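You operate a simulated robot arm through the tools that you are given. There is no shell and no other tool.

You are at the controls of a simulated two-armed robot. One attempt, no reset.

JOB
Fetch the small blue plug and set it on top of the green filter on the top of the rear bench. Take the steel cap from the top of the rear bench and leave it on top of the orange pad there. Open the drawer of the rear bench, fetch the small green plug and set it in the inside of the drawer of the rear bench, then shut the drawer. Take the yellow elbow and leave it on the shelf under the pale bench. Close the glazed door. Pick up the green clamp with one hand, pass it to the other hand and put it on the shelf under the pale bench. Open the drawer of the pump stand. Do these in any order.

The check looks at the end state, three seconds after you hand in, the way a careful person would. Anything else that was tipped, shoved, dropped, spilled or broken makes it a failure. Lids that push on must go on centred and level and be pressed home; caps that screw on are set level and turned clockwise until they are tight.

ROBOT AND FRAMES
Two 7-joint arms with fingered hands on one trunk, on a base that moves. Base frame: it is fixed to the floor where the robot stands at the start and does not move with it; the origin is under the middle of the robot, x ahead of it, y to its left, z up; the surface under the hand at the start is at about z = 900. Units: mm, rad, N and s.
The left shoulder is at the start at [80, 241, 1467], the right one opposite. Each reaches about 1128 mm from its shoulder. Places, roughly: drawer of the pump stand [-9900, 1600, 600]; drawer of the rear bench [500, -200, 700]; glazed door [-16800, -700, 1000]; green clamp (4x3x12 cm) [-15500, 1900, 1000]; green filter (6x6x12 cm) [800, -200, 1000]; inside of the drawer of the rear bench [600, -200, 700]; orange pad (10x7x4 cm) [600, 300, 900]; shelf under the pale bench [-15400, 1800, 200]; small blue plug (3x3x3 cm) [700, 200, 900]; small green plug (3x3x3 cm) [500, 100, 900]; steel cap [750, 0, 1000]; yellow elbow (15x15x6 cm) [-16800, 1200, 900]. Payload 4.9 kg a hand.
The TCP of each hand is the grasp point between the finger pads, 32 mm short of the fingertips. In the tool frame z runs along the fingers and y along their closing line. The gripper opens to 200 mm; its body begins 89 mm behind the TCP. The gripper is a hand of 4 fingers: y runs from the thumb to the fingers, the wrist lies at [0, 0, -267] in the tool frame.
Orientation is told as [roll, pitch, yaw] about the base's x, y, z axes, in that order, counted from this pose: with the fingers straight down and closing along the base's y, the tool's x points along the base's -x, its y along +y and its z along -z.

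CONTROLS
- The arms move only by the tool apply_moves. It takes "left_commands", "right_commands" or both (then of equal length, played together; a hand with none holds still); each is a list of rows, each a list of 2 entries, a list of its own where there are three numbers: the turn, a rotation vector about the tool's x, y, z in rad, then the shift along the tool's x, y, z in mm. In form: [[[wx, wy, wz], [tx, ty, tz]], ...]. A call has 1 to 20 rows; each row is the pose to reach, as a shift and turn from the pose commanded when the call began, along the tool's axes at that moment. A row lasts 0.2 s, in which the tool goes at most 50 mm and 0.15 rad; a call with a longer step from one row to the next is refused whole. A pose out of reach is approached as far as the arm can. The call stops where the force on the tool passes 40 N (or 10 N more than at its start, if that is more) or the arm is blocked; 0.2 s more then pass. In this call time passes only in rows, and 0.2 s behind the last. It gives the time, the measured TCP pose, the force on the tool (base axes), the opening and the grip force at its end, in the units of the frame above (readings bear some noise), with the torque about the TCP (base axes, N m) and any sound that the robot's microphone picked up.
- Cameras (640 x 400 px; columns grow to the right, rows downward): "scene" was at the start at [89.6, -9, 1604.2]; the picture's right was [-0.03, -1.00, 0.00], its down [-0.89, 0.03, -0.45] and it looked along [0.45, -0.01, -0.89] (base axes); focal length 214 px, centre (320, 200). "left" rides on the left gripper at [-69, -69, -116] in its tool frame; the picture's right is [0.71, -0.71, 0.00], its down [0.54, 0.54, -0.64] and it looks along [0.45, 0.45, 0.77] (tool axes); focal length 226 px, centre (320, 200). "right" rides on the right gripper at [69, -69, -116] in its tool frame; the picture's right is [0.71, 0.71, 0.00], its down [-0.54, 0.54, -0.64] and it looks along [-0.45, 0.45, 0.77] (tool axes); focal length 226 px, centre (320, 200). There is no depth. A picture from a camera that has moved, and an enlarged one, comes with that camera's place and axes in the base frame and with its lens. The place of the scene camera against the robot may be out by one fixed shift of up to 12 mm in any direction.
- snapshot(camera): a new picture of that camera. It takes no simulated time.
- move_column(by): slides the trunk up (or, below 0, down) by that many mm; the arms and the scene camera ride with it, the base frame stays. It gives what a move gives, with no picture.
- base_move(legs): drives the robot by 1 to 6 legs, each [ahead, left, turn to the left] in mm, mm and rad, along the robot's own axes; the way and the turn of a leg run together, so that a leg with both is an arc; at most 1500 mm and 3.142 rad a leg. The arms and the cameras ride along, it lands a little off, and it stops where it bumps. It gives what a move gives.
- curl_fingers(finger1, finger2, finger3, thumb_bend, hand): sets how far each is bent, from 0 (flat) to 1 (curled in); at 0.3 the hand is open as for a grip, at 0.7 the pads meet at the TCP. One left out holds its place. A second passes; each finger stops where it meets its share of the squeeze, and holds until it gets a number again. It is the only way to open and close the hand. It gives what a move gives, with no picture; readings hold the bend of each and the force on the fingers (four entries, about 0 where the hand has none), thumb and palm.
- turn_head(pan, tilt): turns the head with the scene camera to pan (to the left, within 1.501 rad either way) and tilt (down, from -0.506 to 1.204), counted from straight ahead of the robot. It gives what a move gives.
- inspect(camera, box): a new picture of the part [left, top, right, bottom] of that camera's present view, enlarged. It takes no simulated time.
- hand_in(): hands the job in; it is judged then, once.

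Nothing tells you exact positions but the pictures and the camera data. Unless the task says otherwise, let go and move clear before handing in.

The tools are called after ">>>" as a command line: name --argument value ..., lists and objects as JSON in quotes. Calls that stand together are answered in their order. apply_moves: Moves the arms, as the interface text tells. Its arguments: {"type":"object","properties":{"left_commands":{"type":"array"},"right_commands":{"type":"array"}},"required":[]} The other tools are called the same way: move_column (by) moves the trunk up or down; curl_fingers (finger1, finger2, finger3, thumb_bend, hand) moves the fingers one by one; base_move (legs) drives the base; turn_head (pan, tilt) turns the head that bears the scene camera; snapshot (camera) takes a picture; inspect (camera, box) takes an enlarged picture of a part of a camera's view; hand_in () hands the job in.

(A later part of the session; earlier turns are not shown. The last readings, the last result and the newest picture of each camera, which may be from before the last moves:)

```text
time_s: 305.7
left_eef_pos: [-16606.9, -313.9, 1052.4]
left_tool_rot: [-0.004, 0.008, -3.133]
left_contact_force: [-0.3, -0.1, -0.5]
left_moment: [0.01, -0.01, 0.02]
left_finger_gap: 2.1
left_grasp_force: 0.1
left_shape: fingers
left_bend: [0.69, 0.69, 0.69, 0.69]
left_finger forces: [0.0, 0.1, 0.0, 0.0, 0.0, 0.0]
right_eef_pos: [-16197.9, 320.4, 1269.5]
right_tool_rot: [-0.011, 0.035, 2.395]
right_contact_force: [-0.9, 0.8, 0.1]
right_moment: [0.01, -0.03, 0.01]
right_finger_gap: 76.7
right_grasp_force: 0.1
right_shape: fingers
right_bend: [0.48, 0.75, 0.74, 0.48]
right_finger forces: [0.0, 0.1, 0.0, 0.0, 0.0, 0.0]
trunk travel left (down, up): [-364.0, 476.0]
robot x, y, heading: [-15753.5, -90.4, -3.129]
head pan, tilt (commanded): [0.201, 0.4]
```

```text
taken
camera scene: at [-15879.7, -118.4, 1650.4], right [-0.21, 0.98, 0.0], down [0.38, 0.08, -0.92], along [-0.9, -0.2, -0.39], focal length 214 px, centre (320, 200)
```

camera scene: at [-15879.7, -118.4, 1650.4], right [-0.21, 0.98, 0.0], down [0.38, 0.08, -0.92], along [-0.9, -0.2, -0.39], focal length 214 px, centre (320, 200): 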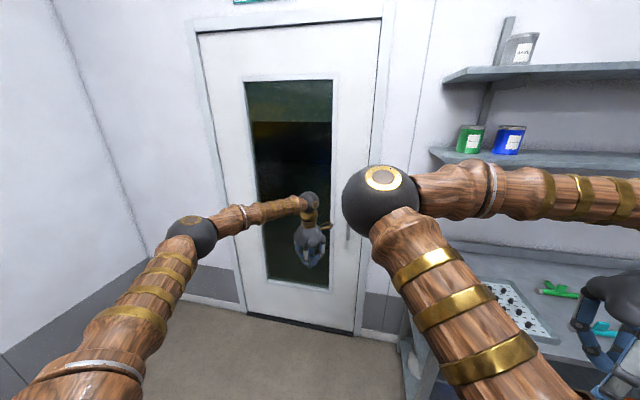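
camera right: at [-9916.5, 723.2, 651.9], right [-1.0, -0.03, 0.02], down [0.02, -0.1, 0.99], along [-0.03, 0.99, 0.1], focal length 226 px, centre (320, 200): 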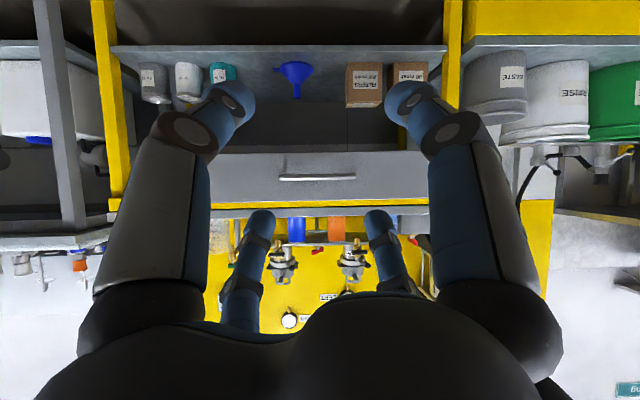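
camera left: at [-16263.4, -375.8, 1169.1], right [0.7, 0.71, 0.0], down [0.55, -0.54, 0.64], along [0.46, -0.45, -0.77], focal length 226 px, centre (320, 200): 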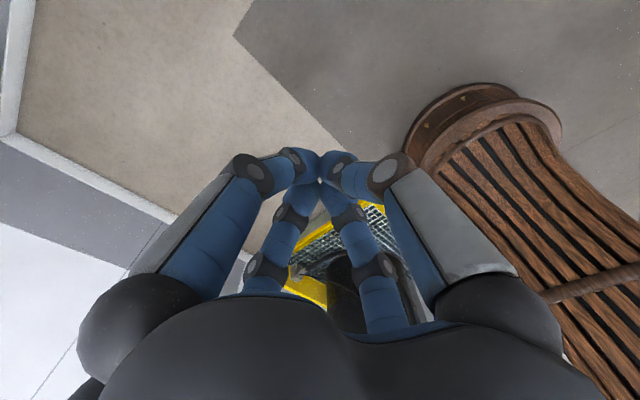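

The door is shut. I will retract the left arm and then look at the end bench and the pale bench more closely.

>>> apply_moves --left_commands '[[[0, 0, 0], [36, 16, -25]], [[0, 0, 0], [72, 32, -51]], [[0, 0, 0], [108, 48, -76]], [[0, 0, 0], [144, 64, -102]], [[0, 0, 0], [180, 80, -128]], [[0, 0, 0], [216, 96, -153]], [[0, 0, 0], [252, 112, -179]], [[0, 0, 0], [288, 128, -204]], [[0, 0, 0], [324, 144, -230]], [[0, 0, 0], [360, 160, -255]], [[0, 0, 0], [396, 177, -281]]]'

>>> base_move --legs '[[-350, 0, 0], [0, -500, 0]]'

>>> turn_head --pan -0.1 --tilt 0.5

>>> snapshot --camera "scene"

>>> turn_head --pan -1.1 --tilt 0.5

>>> snapshot --camera "scene"

```text
time_s: 308.1
left_eef_pos: [-16210.4, -489.2, 1334.7]
left_tool_rot: [-0.004, 0.003, -3.135]
left_contact_force: [0.6, 0.0, -0.1]
left_moment: [0.02, 0.05, 0.02]
left_finger_gap: 1.9
left_grasp_force: 0.1
left_shape: fingers
left_bend: [0.69, 0.69, 0.69, 0.69]
left_finger forces: [0.0, 0.1, 0.0, 0.1, 0.1, 0.0]
right_eef_pos: [-16195.4, 320.4, 1272.3]
right_tool_rot: [-0.008, 0.032, 2.391]
right_contact_force: [1.6, 0.2, 0.3]
right_moment: [-0.02, 0.03, 0.01]
right_finger_gap: 76.8
right_grasp_force: 0.1
right_shape: fingers
right_bend: [0.48, 0.75, 0.74, 0.48]
right_finger forces: [0.0, 0.0, 0.0, 0.0, 0.0, 0.1]
trunk travel left (down, up): [-364.0, 476.0]
robot x, y, heading: [-15751.9, -92.0, -3.131]
head pan, tilt (commanded): [0.201, 0.4]
```

```text
time_s: 312.9
left_eef_pos: [-15858.1, 13.9, 1333.1]
left_tool_rot: [-0.005, 0.007, -3.117]
left_contact_force: [-0.3, -0.3, -0.2]
left_moment: [0.07, 0.0, -0.03]
left_finger_gap: 2.1
left_grasp_force: 0.1
left_shape: fingers
left_bend: [0.69, 0.69, 0.69, 0.69]
left_finger forces: [0.0, 0.1, 0.0, 0.1, 0.0, 0.0]
right_eef_pos: [-15858.6, 820.9, 1269.9]
right_tool_rot: [-0.01, 0.035, 2.413]
right_contact_force: [0.5, -1.2, 1.3]
right_moment: [-0.01, -0.03, 0.0]
right_finger_gap: 76.4
right_grasp_force: 0.1
right_shape: fingers
right_bend: [0.48, 0.75, 0.74, 0.48]
right_finger forces: [0.1, 0.1, 0.1, 0.1, 0.0, 0.1]
trunk travel left (down, up): [-364.0, 476.0]
robot x, y, heading: [-15409.0, 419.1, -3.108]
head pan, tilt (commanded): [0.201, 0.4]
```

```text
time_s: 313.8
left_eef_pos: [-15860.3, 15.2, 1335.3]
left_tool_rot: [-0.004, 0.007, -3.119]
left_contact_force: [0.5, 0.3, -0.6]
left_moment: [-0.03, -0.01, -0.02]
left_finger_gap: 2.0
left_grasp_force: 0.0
left_shape: fingers
left_bend: [0.69, 0.69, 0.69, 0.69]
left_finger forces: [0.1, 0.0, 0.0, 0.0, 0.0, 0.0]
right_eef_pos: [-15858.6, 823.7, 1270.1]
right_tool_rot: [-0.01, 0.036, 2.41]
right_contact_force: [-0.5, -0.3, 0.1]
right_moment: [-0.01, 0.01, -0.02]
right_finger_gap: 76.6
right_grasp_force: 0.1
right_shape: fingers
right_bend: [0.48, 0.75, 0.74, 0.48]
right_finger forces: [0.0, 0.1, 0.0, 0.0, 0.1, 0.0]
trunk travel left (down, up): [-364.0, 476.0]
robot x, y, heading: [-15408.7, 416.8, -3.109]
head pan, tilt (commanded): [-0.099, 0.499]
```

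```text
taken
camera scene: at [-15533.6, 417.9, 1641.3], right [0.07, 1.0, 0.0], down [0.48, -0.03, -0.88], along [-0.88, 0.06, -0.48], focal length 214 px, centre (320, 200)
```

scene: 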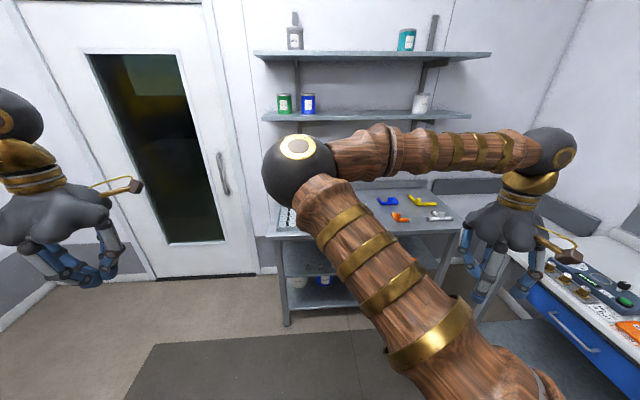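

```text
time_s: 315.0
left_eef_pos: [-15857.9, 15.3, 1333.8]
left_tool_rot: [-0.004, 0.008, -3.118]
left_contact_force: [-1.0, 0.7, 0.9]
left_moment: [0.04, 0.0, 0.02]
left_finger_gap: 2.2
left_grasp_force: 0.1
left_shape: fingers
left_bend: [0.69, 0.69, 0.69, 0.69]
left_finger forces: [0.0, 0.0, 0.0, 0.0, 0.1, 0.0]
right_eef_pos: [-15859.8, 822.8, 1271.2]
right_tool_rot: [-0.01, 0.035, 2.41]
right_contact_force: [0.2, -0.5, 0.8]
right_moment: [0.01, -0.04, -0.02]
right_finger_gap: 76.7
right_grasp_force: 0.0
right_shape: fingers
right_bend: [0.48, 0.75, 0.74, 0.48]
right_finger forces: [0.0, 0.0, 0.0, 0.0, 0.0, 0.0]
trunk travel left (down, up): [-364.0, 476.0]
robot x, y, heading: [-15410.4, 417.0, -3.107]
head pan, tilt (commanded): [-1.1, 0.499]
```

```text
taken
camera scene: at [-15486.7, 490.7, 1641.3], right [0.88, 0.48, 0.0], down [0.23, -0.42, -0.88], along [-0.42, 0.77, -0.48], focal length 214 px, centre (320, 200)
```

scene: 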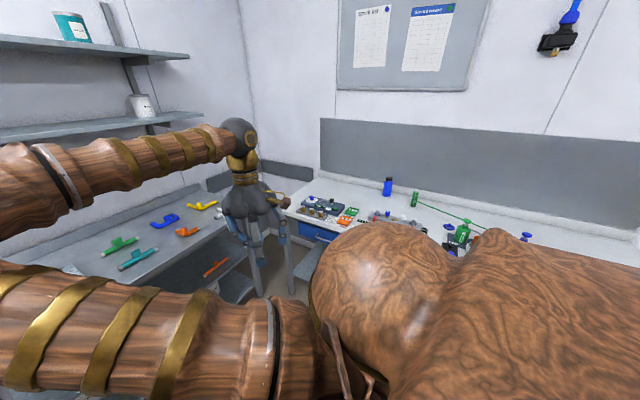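

>>> inspect --camera "scene" --box '[90, 180, 250, 290]'

>>> inspect --camera "scene" --box '[280, 170, 480, 260]'

>>> inspect --camera "scene" --box '[370, 165, 480, 245]'

```text
3.64 times, centred on (170, 235) of scene
camera zoom: at [-15486.7, 490.7, 1641.3], right [0.88, 0.48, 0.0], down [0.23, -0.42, -0.88], along [-0.42, 0.77, -0.48], focal length 780 px, centre (866, 73)
```

zoom: 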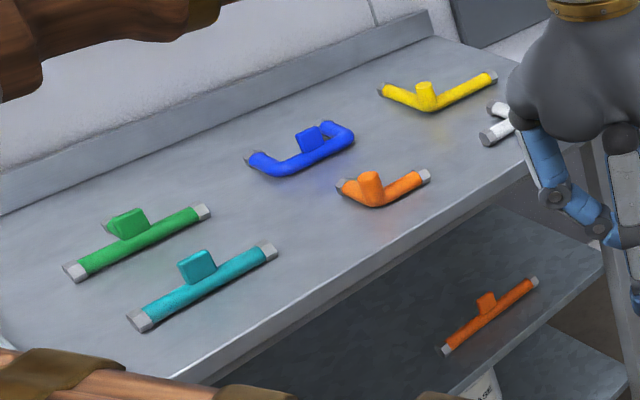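

```text
3.20 times, centred on (380, 215) of scene
camera zoom: at [-15486.7, 490.7, 1641.3], right [0.88, 0.48, 0.0], down [0.23, -0.42, -0.88], along [-0.42, 0.77, -0.48], focal length 686 px, centre (128, 152)
```

zoom: 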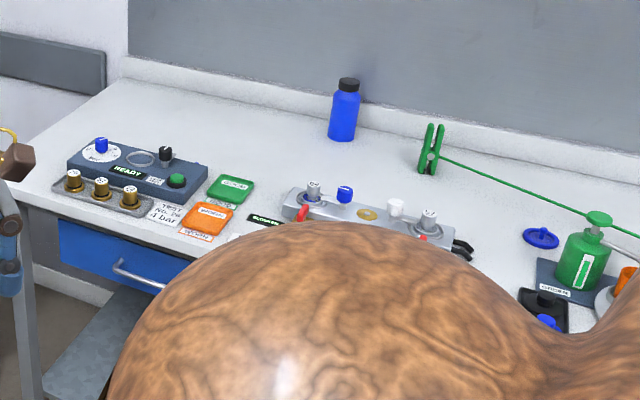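

```text
5.00 times, centred on (425, 205) of scene
camera zoom: at [-15486.7, 490.7, 1641.3], right [0.88, 0.48, 0.0], down [0.23, -0.42, -0.88], along [-0.42, 0.77, -0.48], focal length 1072 px, centre (-205, 175)
```

zoom: 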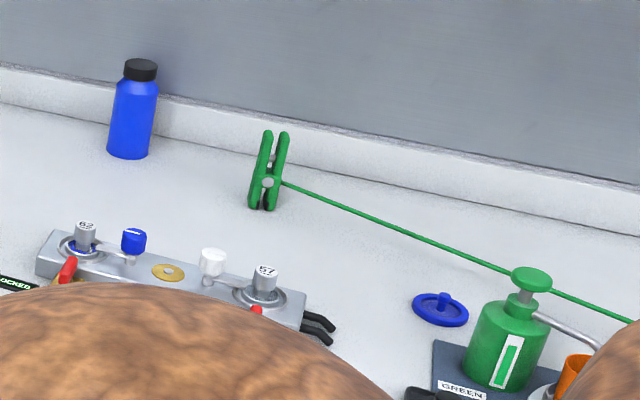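

I see the yellow elbow: an L of pipe with an upright stub at its corner near (-16765, 1160), arms pointing to the wall and to +y. The numbered caps "62" and "57" on the pale bench's manifold are the same kind as "72", which confirms my choice of steel cap. I will drive in front of the elbow.

>>> base_move --legs '[[0, 0, -0.034], [400, -332, 0]]'

>>> curl_fingers --hand "right" --finger1 0.54 --finger2 0.54 --finger3 0.54 --thumb_bend 0.54

>>> apply_moves --right_commands '[[[0.02, 0.03, 0], [0, 0, 45]], [[0.02, 0.03, 0], [0, 0, 90]], [[0.02, 0.03, 0], [0, 0, 135]], [[0.02, 0.03, 0], [0, 0, 180]], [[0.02, 0.03, 0], [0, 0, 195]]]'

>>> turn_head --pan -0.3 --tilt 0.6

>>> snapshot --camera "scene"

>>> snapshot --camera "right"

```text
time_s: 318.4
left_eef_pos: [-16269.9, 351.7, 1333.3]
left_tool_rot: [-0.006, 0.005, 3.135]
left_contact_force: [-0.3, 0.2, 0.2]
left_moment: [0.01, 0.02, 0.0]
left_finger_gap: 2.2
left_grasp_force: 0.0
left_shape: fingers
left_bend: [0.69, 0.69, 0.69, 0.69]
left_finger forces: [0.1, 0.0, 0.0, 0.1, 0.0, 0.0]
right_eef_pos: [-16244.4, 1160.2, 1272.7]
right_tool_rot: [-0.009, 0.035, 2.378]
right_contact_force: [0.5, -0.6, 0.2]
right_moment: [0.0, 0.02, 0.01]
right_finger_gap: 76.6
right_grasp_force: 0.0
right_shape: fingers
right_bend: [0.48, 0.75, 0.74, 0.48]
right_finger forces: [0.0, 0.0, 0.1, 0.0, 0.1, 0.0]
trunk travel left (down, up): [-364.0, 476.0]
robot x, y, heading: [-15808.9, 739.8, 3.143]
head pan, tilt (commanded): [-1.1, 0.499]
```

```text
time_s: 319.4
left_eef_pos: [-16270.8, 352.0, 1334.1]
left_tool_rot: [-0.003, 0.007, 3.134]
left_contact_force: [0.8, 0.4, 0.6]
left_moment: [-0.01, -0.01, -0.01]
left_finger_gap: 2.1
left_grasp_force: 0.1
left_shape: fingers
left_bend: [0.69, 0.69, 0.69, 0.69]
left_finger forces: [0.0, 0.1, 0.0, 0.0, 0.0, 0.0]
right_eef_pos: [-16245.2, 1160.6, 1270.5]
right_tool_rot: [-0.007, 0.036, 2.378]
right_contact_force: [-0.9, 0.8, -0.1]
right_moment: [0.03, 0.02, 0.01]
right_finger_gap: 55.2
right_grasp_force: 0.1
right_shape: fingers
right_bend: [0.54, 0.54, 0.54, 0.54]
right_finger forces: [0.0, 0.0, 0.0, 0.1, 0.1, 0.0]
trunk travel left (down, up): [-364.0, 476.0]
robot x, y, heading: [-15806.5, 739.5, 3.139]
head pan, tilt (commanded): [-1.1, 0.499]
```

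```text
time_s: 320.6
left_eef_pos: [-16271.7, 352.5, 1333.9]
left_tool_rot: [-0.002, 0.008, 3.136]
left_contact_force: [-0.4, 0.0, 0.0]
left_moment: [-0.02, 0.01, -0.01]
left_finger_gap: 1.9
left_grasp_force: 0.0
left_shape: fingers
left_bend: [0.69, 0.69, 0.69, 0.69]
left_finger forces: [0.0, 0.0, 0.0, 0.0, 0.1, 0.1]
right_eef_pos: [-16237.3, 1158.5, 1074.0]
right_tool_rot: [-0.029, 0.065, 2.377]
right_contact_force: [0.1, -0.5, -0.4]
right_moment: [0.0, -0.01, -0.02]
right_finger_gap: 55.1
right_grasp_force: 0.0
right_shape: fingers
right_bend: [0.54, 0.54, 0.54, 0.54]
right_finger forces: [0.0, 0.0, 0.1, 0.0, 0.0, 0.1]
trunk travel left (down, up): [-364.0, 476.0]
robot x, y, heading: [-15810.9, 737.2, 3.143]
head pan, tilt (commanded): [-1.1, 0.499]
```

```text
time_s: 321.7
left_eef_pos: [-16271.4, 351.6, 1333.6]
left_tool_rot: [-0.004, 0.007, 3.134]
left_contact_force: [-1.0, 0.2, 0.2]
left_moment: [0.03, 0.01, 0.02]
left_finger_gap: 2.1
left_grasp_force: 0.0
left_shape: fingers
left_bend: [0.69, 0.69, 0.69, 0.69]
left_finger forces: [0.0, 0.1, 0.0, 0.0, 0.0, 0.1]
right_eef_pos: [-16237.0, 1157.8, 1074.7]
right_tool_rot: [-0.029, 0.065, 2.378]
right_contact_force: [0.8, 0.6, 0.0]
right_moment: [-0.01, 0.01, -0.03]
right_finger_gap: 55.1
right_grasp_force: 0.1
right_shape: fingers
right_bend: [0.54, 0.54, 0.54, 0.54]
right_finger forces: [0.0, 0.0, 0.0, 0.1, 0.1, 0.1]
trunk travel left (down, up): [-364.0, 476.0]
robot x, y, heading: [-15809.7, 743.3, 3.142]
head pan, tilt (commanded): [-0.3, 0.6]
```

```text
taken
camera scene: at [-15927.1, 761.1, 1632.2], right [0.3, 0.95, 0.0], down [0.54, -0.17, -0.83], along [-0.79, 0.25, -0.56], focal length 214 px, centre (320, 200)
```

scene: 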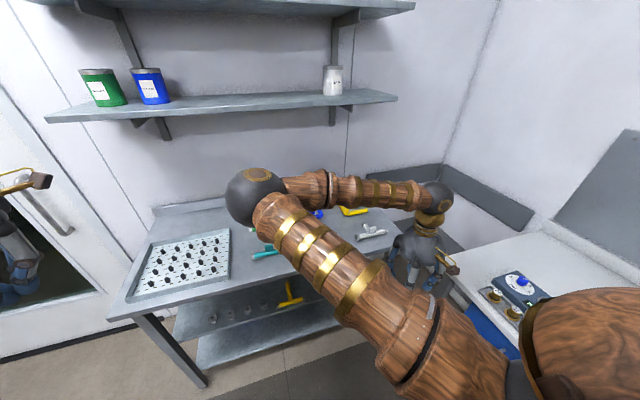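

```text
taken
camera right: at [-16147.8, 1162.1, 1196.7], right [0.02, -1.0, 0.03], down [-0.81, 0.0, 0.59], along [-0.59, -0.03, -0.81], focal length 226 px, centre (320, 200)
```

right: 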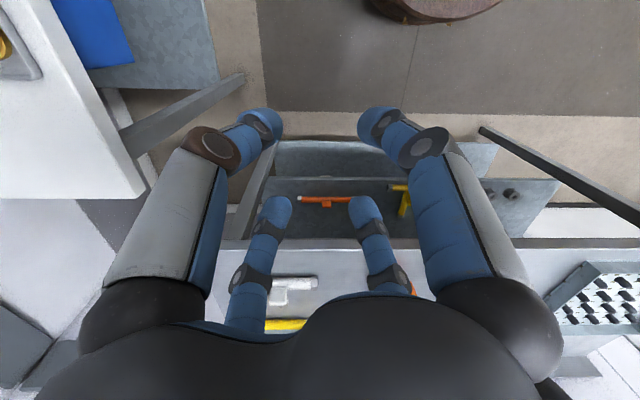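

>>> base_move --legs '[[190, 0, 0]]'

>>> apply_moves --right_commands '[[[-0.016, -0.033, 0], [-15, 14, 0]], [[-0.032, -0.066, 0], [-45, 43, 0]], [[-0.032, -0.066, 0], [-75, 72, 0]], [[-0.032, -0.066, 0], [-105, 101, 0]], [[-0.032, -0.066, 0], [-135, 130, 0]], [[-0.032, -0.066, 0], [-165, 159, 0]], [[-0.032, -0.066, 0], [-190, 183, 0]]]'

>>> snapshot --camera "right"

>>> snapshot --camera "scene"

```text
time_s: 323.3
left_eef_pos: [-16454.4, 350.3, 1336.2]
left_tool_rot: [-0.004, 0.004, 3.138]
left_contact_force: [-0.1, -0.4, -0.3]
left_moment: [0.02, 0.01, 0.02]
left_finger_gap: 2.3
left_grasp_force: 0.0
left_shape: fingers
left_bend: [0.69, 0.69, 0.69, 0.69]
left_finger forces: [0.0, 0.0, 0.0, 0.0, 0.0, 0.0]
right_eef_pos: [-16421.5, 1155.8, 1075.0]
right_tool_rot: [-0.028, 0.065, 2.379]
right_contact_force: [0.6, -0.4, 0.7]
right_moment: [0.02, 0.0, -0.02]
right_finger_gap: 55.2
right_grasp_force: 0.0
right_shape: fingers
right_bend: [0.54, 0.54, 0.54, 0.54]
right_finger forces: [0.0, 0.1, 0.0, 0.0, 0.0, 0.0]
trunk travel left (down, up): [-364.0, 476.0]
robot x, y, heading: [-15993.4, 744.5, 3.141]
head pan, tilt (commanded): [-0.3, 0.6]
```

```text
time_s: 324.9
left_eef_pos: [-16456.3, 351.1, 1334.2]
left_tool_rot: [-0.002, 0.01, 3.137]
left_contact_force: [-0.8, -0.1, 0.0]
left_moment: [-0.03, -0.03, 0.01]
left_finger_gap: 2.1
left_grasp_force: 0.1
left_shape: fingers
left_bend: [0.69, 0.69, 0.69, 0.69]
left_finger forces: [0.1, 0.1, 0.1, 0.0, 0.0, 0.1]
right_eef_pos: [-16686.4, 1156.5, 1056.5]
right_tool_rot: [0.002, -0.001, 2.38]
right_contact_force: [-0.4, 0.6, -1.0]
right_moment: [0.01, -0.01, 0.0]
right_finger_gap: 55.0
right_grasp_force: 0.0
right_shape: fingers
right_bend: [0.54, 0.54, 0.54, 0.54]
right_finger forces: [0.0, 0.0, 0.0, 0.1, 0.1, 0.0]
trunk travel left (down, up): [-364.0, 476.0]
robot x, y, heading: [-15994.4, 741.3, 3.14]
head pan, tilt (commanded): [-0.3, 0.6]
```

```text
taken
camera right: at [-16588.6, 1158.0, 1171.3], right [0.02, -1.0, 0.0], down [-0.77, -0.02, 0.64], along [-0.64, -0.02, -0.77], focal length 226 px, centre (320, 200)
```

right: 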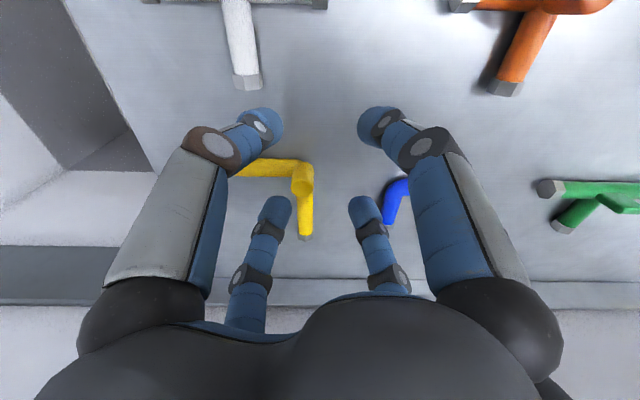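

```text
taken
camera scene: at [-16114.2, 761.6, 1632.1], right [0.3, 0.96, 0.0], down [0.54, -0.17, -0.82], along [-0.79, 0.24, -0.57], focal length 214 px, centre (320, 200)
```

scene: 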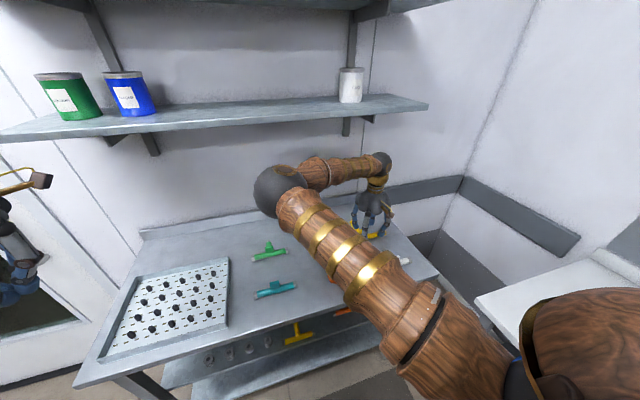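

>>> inspect --camera "right" --box '[225, 130, 345, 250]'

```text
3.33 times, centred on (285, 190) of right
camera zoom: at [-16588.6, 1158.0, 1171.3], right [0.02, -1.0, 0.0], down [-0.77, -0.02, 0.64], along [-0.64, -0.02, -0.77], focal length 754 px, centre (437, 233)
```

zoom: 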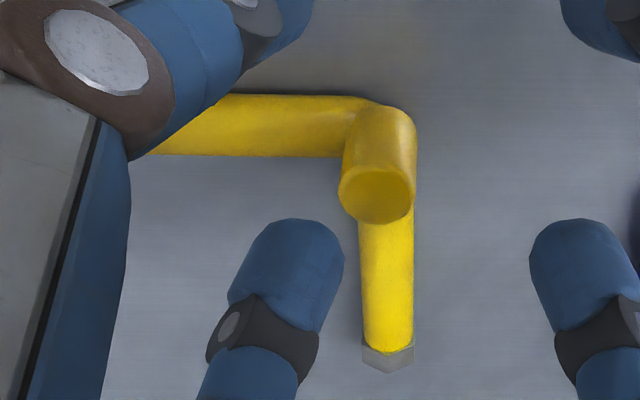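

The stub is at about (-16751, 1175) with its top near z = 958. I will centre the hand above it and lower.

>>> apply_moves --right_commands '[[[0, 0, 0], [-30, 16, 5]], [[0, 0, 0], [-59.5, 31.2, 20]], [[0, 0, 0], [-59.5, 31.2, 45]], [[0, 0, 0], [-59.5, 31.2, 62]]]'

>>> snapshot --camera "right"

>>> inspect --camera "right" --box '[250, 100, 390, 220]'

```text
time_s: 325.9
left_eef_pos: [-16457.8, 351.9, 1333.7]
left_tool_rot: [-0.003, 0.007, 3.136]
left_contact_force: [-0.1, -0.2, -0.5]
left_moment: [-0.02, -0.03, 0.02]
left_finger_gap: 2.3
left_grasp_force: 0.2
left_shape: fingers
left_bend: [0.69, 0.69, 0.69, 0.69]
left_finger forces: [0.0, 0.0, 0.1, 0.0, 0.0, 0.1]
right_eef_pos: [-16753.9, 1174.5, 992.5]
right_tool_rot: [0.001, -0.001, 2.382]
right_contact_force: [0.2, 0.7, -0.3]
right_moment: [-0.01, -0.01, 0.02]
right_finger_gap: 55.0
right_grasp_force: 0.0
right_shape: fingers
right_bend: [0.54, 0.54, 0.54, 0.54]
right_finger forces: [0.1, 0.0, 0.0, 0.0, 0.0, 0.0]
trunk travel left (down, up): [-364.0, 476.0]
robot x, y, heading: [-15992.0, 742.7, -3.143]
head pan, tilt (commanded): [-0.3, 0.6]
```

```text
taken
camera right: at [-16656.1, 1175.6, 1109.4], right [0.02, -1.0, 0.0], down [-0.76, -0.02, 0.64], along [-0.64, -0.02, -0.76], focal length 226 px, centre (320, 200)
```

right: 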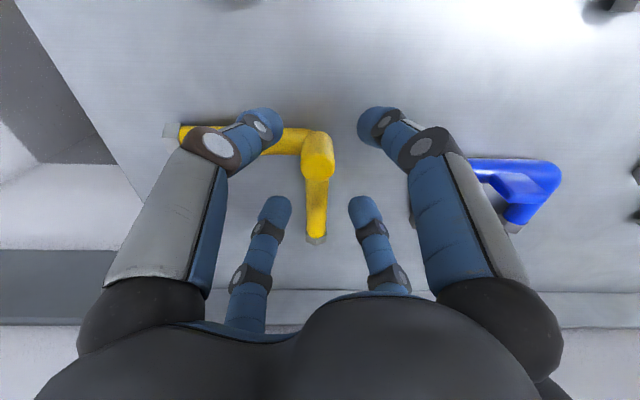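

```text
3.33 times, centred on (320, 160) of right
camera zoom: at [-16656.1, 1175.6, 1109.4], right [0.02, -1.0, 0.0], down [-0.76, -0.02, 0.64], along [-0.64, -0.02, -0.76], focal length 754 px, centre (320, 333)
```

zoom: 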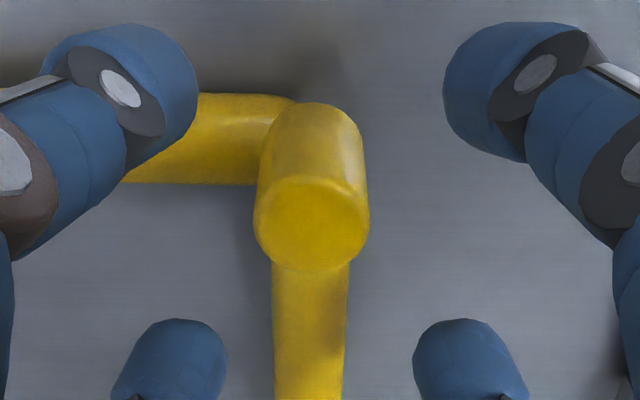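

>>> apply_moves --right_commands '[[[0, 0, 0], [2.2, -2.1, 6]], [[0, 0, 0], [2.2, -2.1, 12]]]'

>>> curl_fingers --hand "right" --finger1 0.72 --finger2 0.72 --finger3 0.72 --thumb_bend 0.72

>>> inspect --camera "right" --box '[250, 100, 390, 220]'

```text
time_s: 326.5
left_eef_pos: [-16456.7, 352.4, 1333.5]
left_tool_rot: [-0.003, 0.007, 3.136]
left_contact_force: [0.0, -0.5, -0.3]
left_moment: [-0.04, 0.0, 0.0]
left_finger_gap: 2.1
left_grasp_force: 0.0
left_shape: fingers
left_bend: [0.69, 0.69, 0.69, 0.69]
left_finger forces: [0.0, 0.1, 0.0, 0.0, 0.0, 0.0]
right_eef_pos: [-16749.2, 1174.3, 982.7]
right_tool_rot: [0.003, -0.001, 2.379]
right_contact_force: [-0.3, 0.4, 0.2]
right_moment: [-0.03, -0.03, 0.01]
right_finger_gap: 55.2
right_grasp_force: 0.1
right_shape: fingers
right_bend: [0.54, 0.54, 0.54, 0.54]
right_finger forces: [0.0, 0.0, 0.0, 0.0, 0.1, 0.1]
trunk travel left (down, up): [-364.0, 476.0]
robot x, y, heading: [-15991.7, 741.2, 3.14]
head pan, tilt (commanded): [-0.3, 0.6]
```

```text
time_s: 327.5
left_eef_pos: [-16457.3, 351.2, 1334.2]
left_tool_rot: [-0.005, 0.007, 3.136]
left_contact_force: [0.1, 0.1, -0.4]
left_moment: [-0.03, -0.02, 0.01]
left_finger_gap: 2.0
left_grasp_force: 0.0
left_shape: fingers
left_bend: [0.69, 0.69, 0.69, 0.69]
left_finger forces: [0.0, 0.0, 0.0, 0.0, 0.1, 0.0]
right_eef_pos: [-16750.1, 1174.0, 983.6]
right_tool_rot: [0.001, 0.0, 2.381]
right_contact_force: [-0.2, 0.4, -0.3]
right_moment: [0.01, 0.06, -0.03]
right_finger_gap: 12.8
right_grasp_force: 17.3
right_shape: fingers
right_bend: [0.66, 0.65, 0.65, 0.67]
right_finger forces: [6.6, 8.9, 7.7, 0.1, 10.6, 0.1]
trunk travel left (down, up): [-364.0, 476.0]
robot x, y, heading: [-15995.4, 744.9, 3.141]
head pan, tilt (commanded): [-0.3, 0.6]
```

```text
3.33 times, centred on (320, 160) of right
camera zoom: at [-16651.6, 1175.9, 1098.1], right [0.02, -1.0, 0.0], down [-0.76, -0.02, 0.64], along [-0.64, -0.02, -0.76], focal length 754 px, centre (320, 333)
```

zoom: 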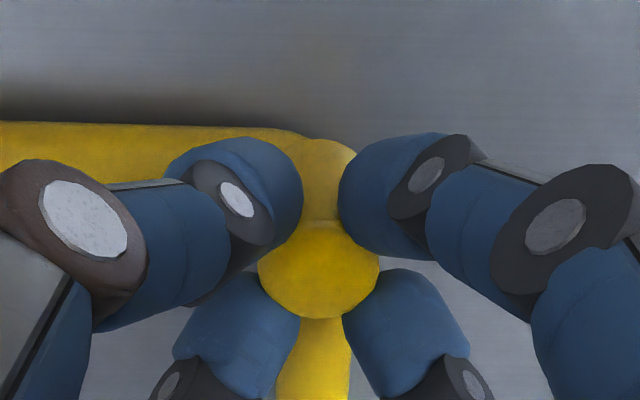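

Firm grip on the stub. I will lift it about 60 mm (staying below the wall shelf) and check.

>>> apply_moves --right_commands '[[[0, 0, 0], [0, 0, -10]], [[0, 0, 0], [0, 0, -25]], [[0, 0, 0], [0, 0, -45]], [[0, 0, 0], [0, 0, -60]]]'

>>> snapshot --camera "right"

>>> snapshot --camera "scene"

```text
time_s: 328.5
left_eef_pos: [-16458.2, 351.2, 1334.8]
left_tool_rot: [-0.004, 0.008, 3.137]
left_contact_force: [-0.6, 0.4, -0.4]
left_moment: [-0.01, -0.02, -0.05]
left_finger_gap: 2.1
left_grasp_force: 0.0
left_shape: fingers
left_bend: [0.69, 0.69, 0.69, 0.69]
left_finger forces: [0.1, 0.0, 0.1, 0.0, 0.0, 0.0]
right_eef_pos: [-16748.1, 1176.2, 1042.9]
right_tool_rot: [0.001, -0.001, 2.381]
right_contact_force: [-0.2, 0.6, -2.3]
right_moment: [-0.08, -0.01, 0.04]
right_finger_gap: 12.6
right_grasp_force: 17.0
right_shape: fingers
right_bend: [0.66, 0.65, 0.65, 0.67]
right_finger forces: [7.6, 8.9, 7.5, 0.0, 10.4, 0.1]
trunk travel left (down, up): [-364.0, 476.0]
robot x, y, heading: [-15999.0, 740.2, 3.135]
head pan, tilt (commanded): [-0.3, 0.6]
```

```text
taken
camera right: at [-16650.9, 1177.1, 1159.3], right [0.02, -1.0, 0.0], down [-0.76, -0.02, 0.64], along [-0.64, -0.02, -0.76], focal length 226 px, centre (320, 200)
```

right: 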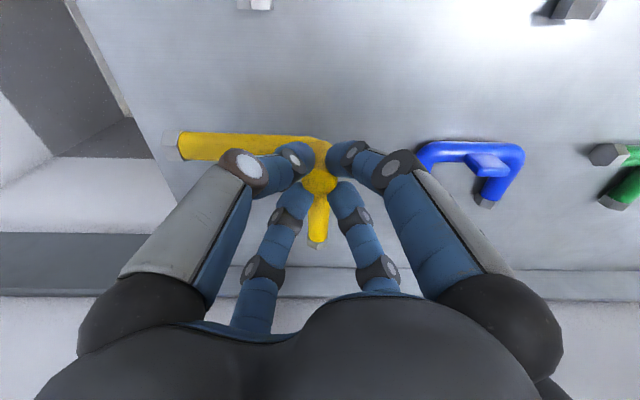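

```text
taken
camera scene: at [-16113.3, 761.1, 1632.1], right [0.3, 0.96, 0.0], down [0.54, -0.17, -0.82], along [-0.79, 0.24, -0.57], focal length 214 px, centre (320, 200)
```

scene: 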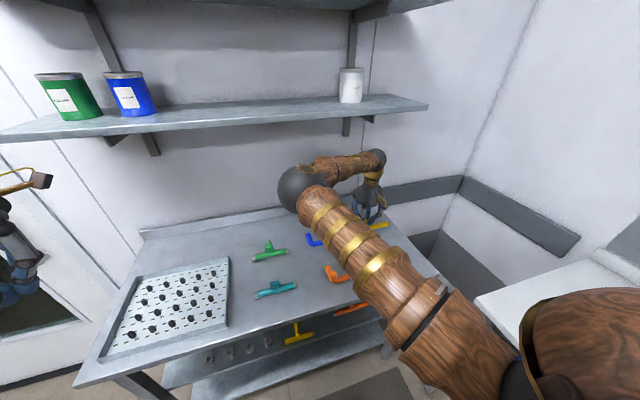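

The elbow is in hand and level. I will raise it a bit more and draw the arm back off the bench.

>>> apply_moves --right_commands '[[[0, 0, 0], [0, 0, -30]], [[0, 0, 0], [25, -24, -40]], [[0, 0, 0], [55, -53, -55]], [[0, 0, 0], [85, -82, -75]], [[0, 0, 0], [115, -110, -95]], [[0, 0, 0], [145, -139, -110]], [[0, 0, 0], [175, -167, -120]], [[0, 0, 0], [205, -196, -130]], [[0, 0, 0], [235, -225, -140]]]'

>>> base_move --legs '[[-450, 0, 0]]'

>>> turn_head --pan -1.0 --tilt 0.7

>>> snapshot --camera "scene"

>>> snapshot --camera "right"

```text
time_s: 330.5
left_eef_pos: [-16456.6, 351.2, 1335.7]
left_tool_rot: [-0.002, 0.006, 3.136]
left_contact_force: [1.1, 0.2, 1.3]
left_moment: [0.0, 0.0, -0.01]
left_finger_gap: 2.2
left_grasp_force: 0.0
left_shape: fingers
left_bend: [0.69, 0.69, 0.69, 0.69]
left_finger forces: [0.0, 0.0, 0.0, 0.0, 0.0, 0.0]
right_eef_pos: [-16421.2, 1172.2, 1181.6]
right_tool_rot: [0.005, -0.002, 2.381]
right_contact_force: [0.9, -0.9, -1.8]
right_moment: [-0.04, -0.06, 0.01]
right_finger_gap: 12.2
right_grasp_force: 17.3
right_shape: fingers
right_bend: [0.66, 0.65, 0.65, 0.67]
right_finger forces: [7.4, 8.9, 7.7, 0.0, 10.5, 0.0]
trunk travel left (down, up): [-364.0, 476.0]
robot x, y, heading: [-15992.4, 742.3, -3.146]
head pan, tilt (commanded): [-0.3, 0.6]
```

```text
time_s: 333.2
left_eef_pos: [-16009.5, 352.5, 1333.0]
left_tool_rot: [-0.004, 0.009, 3.136]
left_contact_force: [0.6, -1.4, 0.1]
left_moment: [-0.02, -0.04, 0.04]
left_finger_gap: 2.2
left_grasp_force: 0.2
left_shape: fingers
left_bend: [0.69, 0.69, 0.69, 0.69]
left_finger forces: [0.0, 0.1, 0.0, 0.1, 0.0, 0.0]
right_eef_pos: [-15974.1, 1174.4, 1180.6]
right_tool_rot: [0.002, 0.0, 2.379]
right_contact_force: [0.5, -0.6, -1.7]
right_moment: [-0.05, -0.05, 0.01]
right_finger_gap: 12.2
right_grasp_force: 17.2
right_shape: fingers
right_bend: [0.66, 0.65, 0.65, 0.67]
right_finger forces: [7.4, 8.9, 7.7, 0.1, 10.4, 0.1]
trunk travel left (down, up): [-364.0, 476.0]
robot x, y, heading: [-15546.8, 739.0, 3.139]
head pan, tilt (commanded): [-0.3, 0.6]
```

```text
time_s: 334.3
left_eef_pos: [-16008.5, 352.8, 1333.7]
left_tool_rot: [-0.002, 0.008, 3.134]
left_contact_force: [-0.6, -0.2, 0.0]
left_moment: [-0.02, -0.01, 0.01]
left_finger_gap: 2.2
left_grasp_force: 0.1
left_shape: fingers
left_bend: [0.69, 0.69, 0.69, 0.69]
left_finger forces: [0.0, 0.0, 0.1, 0.1, 0.0, 0.0]
right_eef_pos: [-15973.6, 1174.6, 1180.3]
right_tool_rot: [0.002, 0.0, 2.38]
right_contact_force: [-0.7, 0.1, -1.3]
right_moment: [-0.04, -0.05, -0.03]
right_finger_gap: 12.1
right_grasp_force: 17.4
right_shape: fingers
right_bend: [0.66, 0.65, 0.65, 0.67]
right_finger forces: [7.4, 9.0, 7.7, 0.0, 10.4, 0.0]
trunk travel left (down, up): [-364.0, 476.0]
robot x, y, heading: [-15546.0, 740.3, 3.139]
head pan, tilt (commanded): [-1.0, 0.7]
```

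```text
taken
camera scene: at [-15626.6, 806.1, 1623.5], right [0.84, 0.54, 0.0], down [0.35, -0.54, -0.76], along [-0.41, 0.64, -0.64], focal length 214 px, centre (320, 200)
```

scene: 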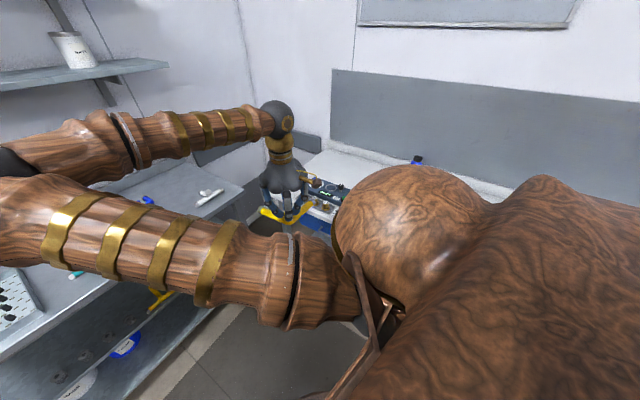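

```text
taken
camera right: at [-15875.8, 1175.8, 1296.7], right [0.02, -1.0, 0.0], down [-0.76, -0.02, 0.64], along [-0.64, -0.02, -0.76], focal length 226 px, centre (320, 200)
```

right: 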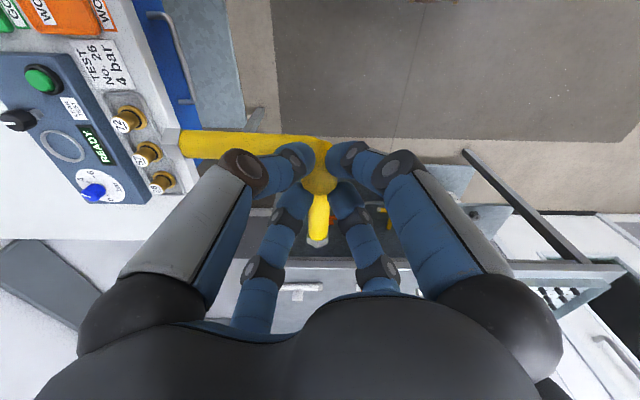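

I will move away from the pale bench before turning, so that the elbow sweeps clear of it, and then face the bench to see its under-shelf.

>>> base_move --legs '[[0, 450, 0], [0, 0, -1.57]]'

>>> turn_head --pan 0.2 --tilt 0.6

>>> snapshot --camera "scene"

>>> inspect --camera "scene" --box '[160, 140, 480, 340]'

```text
time_s: 340.7
left_eef_pos: [-15952.5, 748.4, 1333.9]
left_tool_rot: [-0.002, 0.007, 1.6]
left_contact_force: [-0.4, 0.0, -0.3]
left_moment: [0.01, 0.0, 0.01]
left_finger_gap: 2.3
left_grasp_force: 0.1
left_shape: fingers
left_bend: [0.69, 0.69, 0.69, 0.69]
left_finger forces: [0.1, 0.0, 0.1, 0.1, 0.1, 0.0]
right_eef_pos: [-15127.5, 742.9, 1180.4]
right_tool_rot: [0.001, 0.0, 0.846]
right_contact_force: [-0.5, -0.8, -2.2]
right_moment: [-0.05, 0.07, -0.02]
right_finger_gap: 11.8
right_grasp_force: 16.9
right_shape: fingers
right_bend: [0.66, 0.65, 0.65, 0.67]
right_finger forces: [6.8, 8.8, 7.8, 0.0, 10.5, 0.0]
trunk travel left (down, up): [-364.0, 476.0]
robot x, y, heading: [-15545.7, 299.5, 1.603]
head pan, tilt (commanded): [-1.0, 0.7]
```

```text
time_s: 342.1
left_eef_pos: [-15950.8, 749.2, 1333.8]
left_tool_rot: [-0.003, 0.006, 1.601]
left_contact_force: [0.4, 0.2, -0.5]
left_moment: [0.03, -0.01, 0.02]
left_finger_gap: 2.0
left_grasp_force: 0.0
left_shape: fingers
left_bend: [0.69, 0.69, 0.69, 0.69]
left_finger forces: [0.1, 0.0, 0.0, 0.0, 0.1, 0.0]
right_eef_pos: [-15128.5, 743.4, 1180.5]
right_tool_rot: [0.0, -0.001, 0.845]
right_contact_force: [0.5, 0.2, -1.3]
right_moment: [-0.04, 0.04, 0.01]
right_finger_gap: 12.1
right_grasp_force: 16.4
right_shape: fingers
right_bend: [0.66, 0.65, 0.65, 0.67]
right_finger forces: [6.8, 8.7, 7.8, 0.0, 10.6, 0.0]
trunk travel left (down, up): [-364.0, 476.0]
robot x, y, heading: [-15548.2, 303.0, 1.606]
head pan, tilt (commanded): [0.201, 0.6]
```

```text
taken
camera scene: at [-15570.5, 410.0, 1632.2], right [0.97, 0.23, 0.0], down [0.13, -0.55, -0.82], along [-0.19, 0.8, -0.57], focal length 214 px, centre (320, 200)
```

scene: 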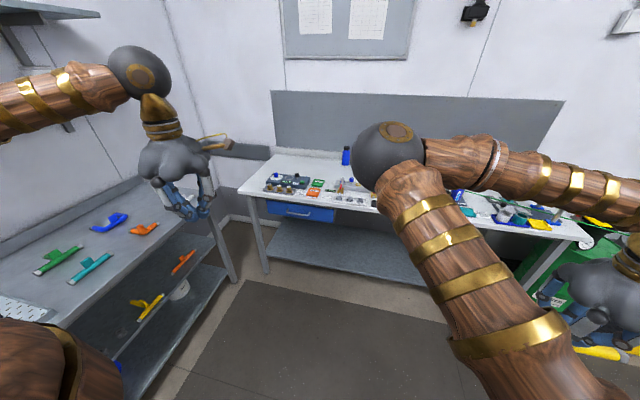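

```text
2.00 times, centred on (320, 240) of scene
camera zoom: at [-15570.5, 410.0, 1632.2], right [0.97, 0.23, 0.0], down [0.13, -0.55, -0.82], along [-0.19, 0.8, -0.57], focal length 429 px, centre (320, 120)
```

zoom: 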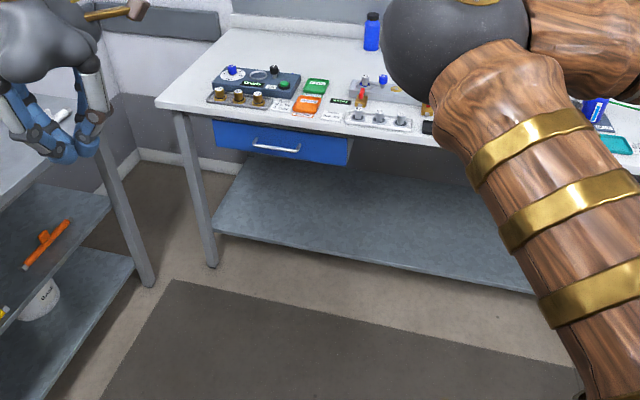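

The pale bench has an empty shelf at z ≈ 200, its front edge near y ≈ 1520, a bit behind the bench edge. I will square up, lower the trunk fully, and pull the left hand back a little before reaching under.

>>> base_move --legs '[[0, 0, -0.035]]'

>>> apply_moves --left_commands '[[[0, 0, 0], [40, 0, 0]], [[0, 0, 0], [80, 0, 0]], [[0, 0, 0], [110, 0, 0]]]'

>>> move_column --by -360

>>> turn_head --pan -0.2 --tilt 0.45

>>> snapshot --camera "scene"

>>> snapshot --camera "right"

```text
time_s: 342.9
left_eef_pos: [-15937.9, 762.0, 1333.3]
left_tool_rot: [-0.005, 0.006, 1.564]
left_contact_force: [-0.3, 0.2, 0.6]
left_moment: [0.05, 0.0, 0.03]
left_finger_gap: 2.0
left_grasp_force: 0.1
left_shape: fingers
left_bend: [0.69, 0.69, 0.69, 0.69]
left_finger forces: [0.1, 0.0, 0.0, 0.0, 0.1, 0.0]
right_eef_pos: [-15115.9, 727.4, 1181.3]
right_tool_rot: [0.001, -0.001, 0.811]
right_contact_force: [-0.2, 0.1, -2.6]
right_moment: [-0.06, 0.04, -0.03]
right_finger_gap: 11.6
right_grasp_force: 16.8
right_shape: fingers
right_bend: [0.66, 0.65, 0.65, 0.67]
right_finger forces: [6.7, 9.0, 7.7, 0.1, 10.6, 0.0]
trunk travel left (down, up): [-364.0, 476.0]
robot x, y, heading: [-15545.1, 301.8, 1.569]
head pan, tilt (commanded): [0.201, 0.6]
```

```text
time_s: 343.7
left_eef_pos: [-15936.4, 651.9, 1334.3]
left_tool_rot: [-0.003, 0.006, 1.565]
left_contact_force: [0.5, 1.1, -0.1]
left_moment: [-0.01, 0.01, -0.02]
left_finger_gap: 2.4
left_grasp_force: 0.1
left_shape: fingers
left_bend: [0.69, 0.69, 0.69, 0.69]
left_finger forces: [0.0, 0.1, 0.0, 0.1, 0.0, 0.1]
right_eef_pos: [-15113.5, 728.3, 1181.2]
right_tool_rot: [0.0, 0.0, 0.81]
right_contact_force: [0.4, -0.5, -1.7]
right_moment: [-0.05, 0.05, -0.02]
right_finger_gap: 12.0
right_grasp_force: 17.0
right_shape: fingers
right_bend: [0.66, 0.65, 0.65, 0.67]
right_finger forces: [6.9, 8.9, 7.6, 0.1, 10.7, 0.0]
trunk travel left (down, up): [-364.0, 476.0]
robot x, y, heading: [-15545.4, 298.2, 1.577]
head pan, tilt (commanded): [0.201, 0.6]
```

```text
time_s: 347.2
left_eef_pos: [-15937.0, 651.2, 974.7]
left_tool_rot: [-0.003, 0.007, 1.566]
left_contact_force: [-0.6, 0.6, 0.1]
left_moment: [0.02, 0.0, -0.04]
left_finger_gap: 2.1
left_grasp_force: 0.1
left_shape: fingers
left_bend: [0.69, 0.69, 0.69, 0.69]
left_finger forces: [0.0, 0.1, 0.0, 0.0, 0.0, 0.0]
right_eef_pos: [-15113.5, 728.8, 821.3]
right_tool_rot: [0.002, 0.0, 0.81]
right_contact_force: [-0.4, -1.2, -2.5]
right_moment: [-0.02, 0.08, 0.01]
right_finger_gap: 11.9
right_grasp_force: 16.8
right_shape: fingers
right_bend: [0.66, 0.65, 0.65, 0.67]
right_finger forces: [6.8, 8.8, 7.6, 0.0, 10.7, 0.0]
trunk travel left (down, up): [-4.0, 836.0]
robot x, y, heading: [-15544.7, 306.2, 1.574]
head pan, tilt (commanded): [0.201, 0.6]
```

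```text
time_s: 348.0
left_eef_pos: [-15937.5, 651.6, 974.5]
left_tool_rot: [-0.005, 0.008, 1.566]
left_contact_force: [0.6, -0.7, 0.4]
left_moment: [0.02, -0.02, -0.03]
left_finger_gap: 2.0
left_grasp_force: 0.0
left_shape: fingers
left_bend: [0.69, 0.69, 0.69, 0.69]
left_finger forces: [0.0, 0.0, 0.0, 0.1, 0.0, 0.0]
right_eef_pos: [-15114.4, 728.3, 820.8]
right_tool_rot: [0.001, 0.0, 0.809]
right_contact_force: [0.1, 1.1, -1.7]
right_moment: [-0.08, 0.05, 0.03]
right_finger_gap: 12.0
right_grasp_force: 16.6
right_shape: fingers
right_bend: [0.66, 0.65, 0.65, 0.67]
right_finger forces: [6.8, 8.9, 7.7, 0.0, 10.6, 0.0]
trunk travel left (down, up): [-4.0, 836.0]
robot x, y, heading: [-15544.4, 301.1, 1.573]
head pan, tilt (commanded): [-0.201, 0.45]
```

```text
taken
camera scene: at [-15530.8, 413.9, 1285.7], right [0.98, -0.2, 0.0], down [-0.09, -0.43, -0.9], along [0.18, 0.88, -0.44], focal length 214 px, centre (320, 200)
```

scene: 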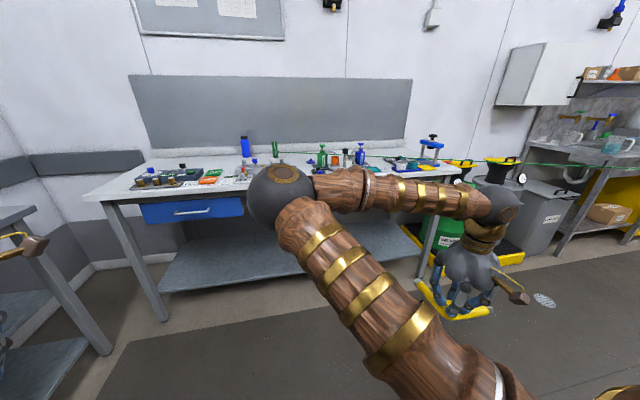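

```text
taken
camera right: at [-15111.1, 629.9, 936.8], right [-1.0, -0.02, 0.0], down [-0.02, 0.76, 0.64], along [-0.02, 0.64, -0.76], focal length 226 px, centre (320, 200)
```

right: 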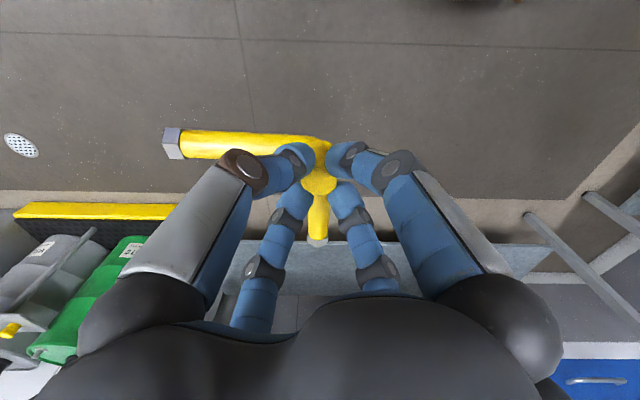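

The shelf is in view and free. I will lower the hand with a slight forward pitch while reaching ahead.

>>> apply_moves --right_commands '[[[-0.035, -0.035, 0], [-9, 8, 42]], [[-0.07, -0.07, 0], [-18, 17, 84]], [[-0.105, -0.105, 0], [-27, 25, 126]], [[-0.14, -0.14, 0], [-36, 34, 168]], [[-0.175, -0.175, 0], [-45, 42, 210]], [[-0.21, -0.21, 0], [-54, 51, 252]], [[-0.245, -0.245, 0], [-63, 59, 294]], [[-0.28, -0.28, 0], [-72, 68, 336]], [[-0.318, -0.318, 0], [-80, 76, 378]]]'

>>> snapshot --camera "scene"

>>> snapshot --camera "right"

```text
time_s: 350.0
left_eef_pos: [-15936.6, 651.9, 975.1]
left_tool_rot: [-0.003, 0.009, 1.567]
left_contact_force: [-0.1, -0.8, -0.7]
left_moment: [0.02, 0.02, 0.03]
left_finger_gap: 2.1
left_grasp_force: 0.1
left_shape: fingers
left_bend: [0.69, 0.69, 0.69, 0.69]
left_finger forces: [0.0, 0.1, 0.0, 0.1, 0.1, 0.0]
right_eef_pos: [-15112.1, 840.9, 442.3]
right_tool_rot: [0.331, -0.312, 0.755]
right_contact_force: [0.3, 0.4, -1.4]
right_moment: [-0.1, 0.07, 0.05]
right_finger_gap: 11.4
right_grasp_force: 17.2
right_shape: fingers
right_bend: [0.67, 0.65, 0.65, 0.67]
right_finger forces: [6.9, 8.7, 7.7, 0.0, 11.1, 0.0]
trunk travel left (down, up): [-4.0, 836.0]
robot x, y, heading: [-15545.1, 298.4, 1.567]
head pan, tilt (commanded): [-0.201, 0.45]
```

```text
taken
camera scene: at [-15530.1, 414.6, 1285.8], right [0.98, -0.2, 0.0], down [-0.09, -0.43, -0.9], along [0.18, 0.88, -0.44], focal length 214 px, centre (320, 200)
```

scene: 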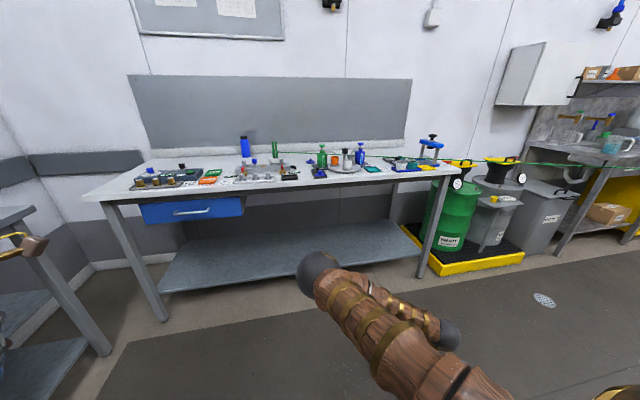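

```text
taken
camera right: at [-15108.7, 701.2, 504.0], right [-1.0, -0.02, 0.0], down [-0.01, 0.41, 0.91], along [-0.02, 0.91, -0.41], focal length 226 px, centre (320, 200)
```

right: 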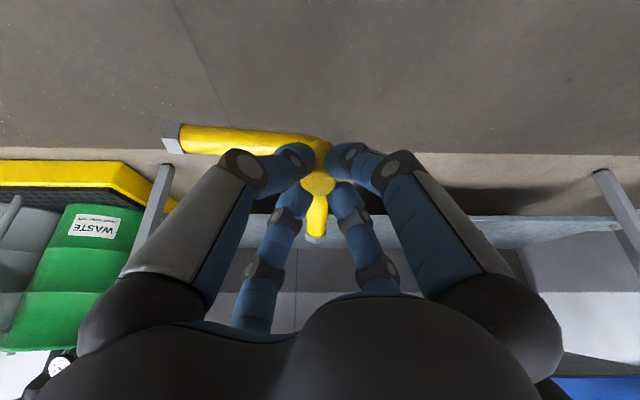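

>>> apply_moves --right_commands '[[[0, 0, 0], [-18, 17, 31]], [[0, 0, 0], [-36, 34, 62]], [[0, 0, 0], [-54, 51, 94]], [[0, 0, 0], [-72, 68, 125]], [[0, 0, 0], [-90, 85, 156]], [[0, 0, 0], [-108, 101, 187]]]'

>>> snapshot --camera "scene"

>>> snapshot --camera "right"

```text
time_s: 351.4
left_eef_pos: [-15937.1, 653.2, 975.1]
left_tool_rot: [-0.005, 0.009, 1.566]
left_contact_force: [0.5, 0.1, 0.0]
left_moment: [0.0, 0.03, 0.01]
left_finger_gap: 1.8
left_grasp_force: 0.1
left_shape: fingers
left_bend: [0.69, 0.69, 0.69, 0.69]
left_finger forces: [0.0, 0.1, 0.0, 0.0, 0.0, 0.0]
right_eef_pos: [-15115.2, 1054.4, 338.8]
right_tool_rot: [0.33, -0.312, 0.754]
right_contact_force: [0.2, -0.1, -2.0]
right_moment: [-0.14, 0.04, 0.02]
right_finger_gap: 11.2
right_grasp_force: 17.0
right_shape: fingers
right_bend: [0.67, 0.65, 0.65, 0.67]
right_finger forces: [6.8, 8.6, 8.0, 0.0, 11.2, 0.0]
trunk travel left (down, up): [-4.0, 836.0]
robot x, y, heading: [-15546.2, 301.1, 1.574]
head pan, tilt (commanded): [-0.201, 0.45]
```

```text
taken
camera scene: at [-15530.3, 414.5, 1285.7], right [0.98, -0.2, 0.0], down [-0.09, -0.43, -0.9], along [0.18, 0.88, -0.44], focal length 214 px, centre (320, 200)
```

scene: 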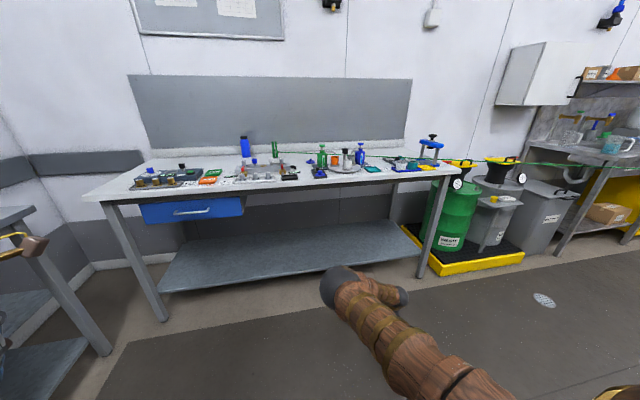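

```text
taken
camera right: at [-15111.6, 915.7, 400.4], right [-1.0, -0.02, 0.0], down [-0.01, 0.41, 0.91], along [-0.02, 0.91, -0.41], focal length 226 px, centre (320, 200)
```

right: 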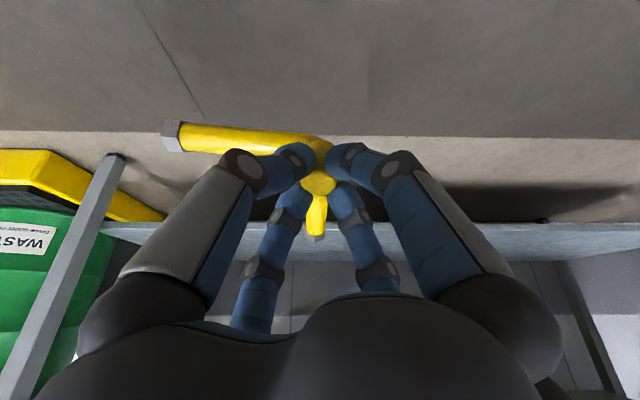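

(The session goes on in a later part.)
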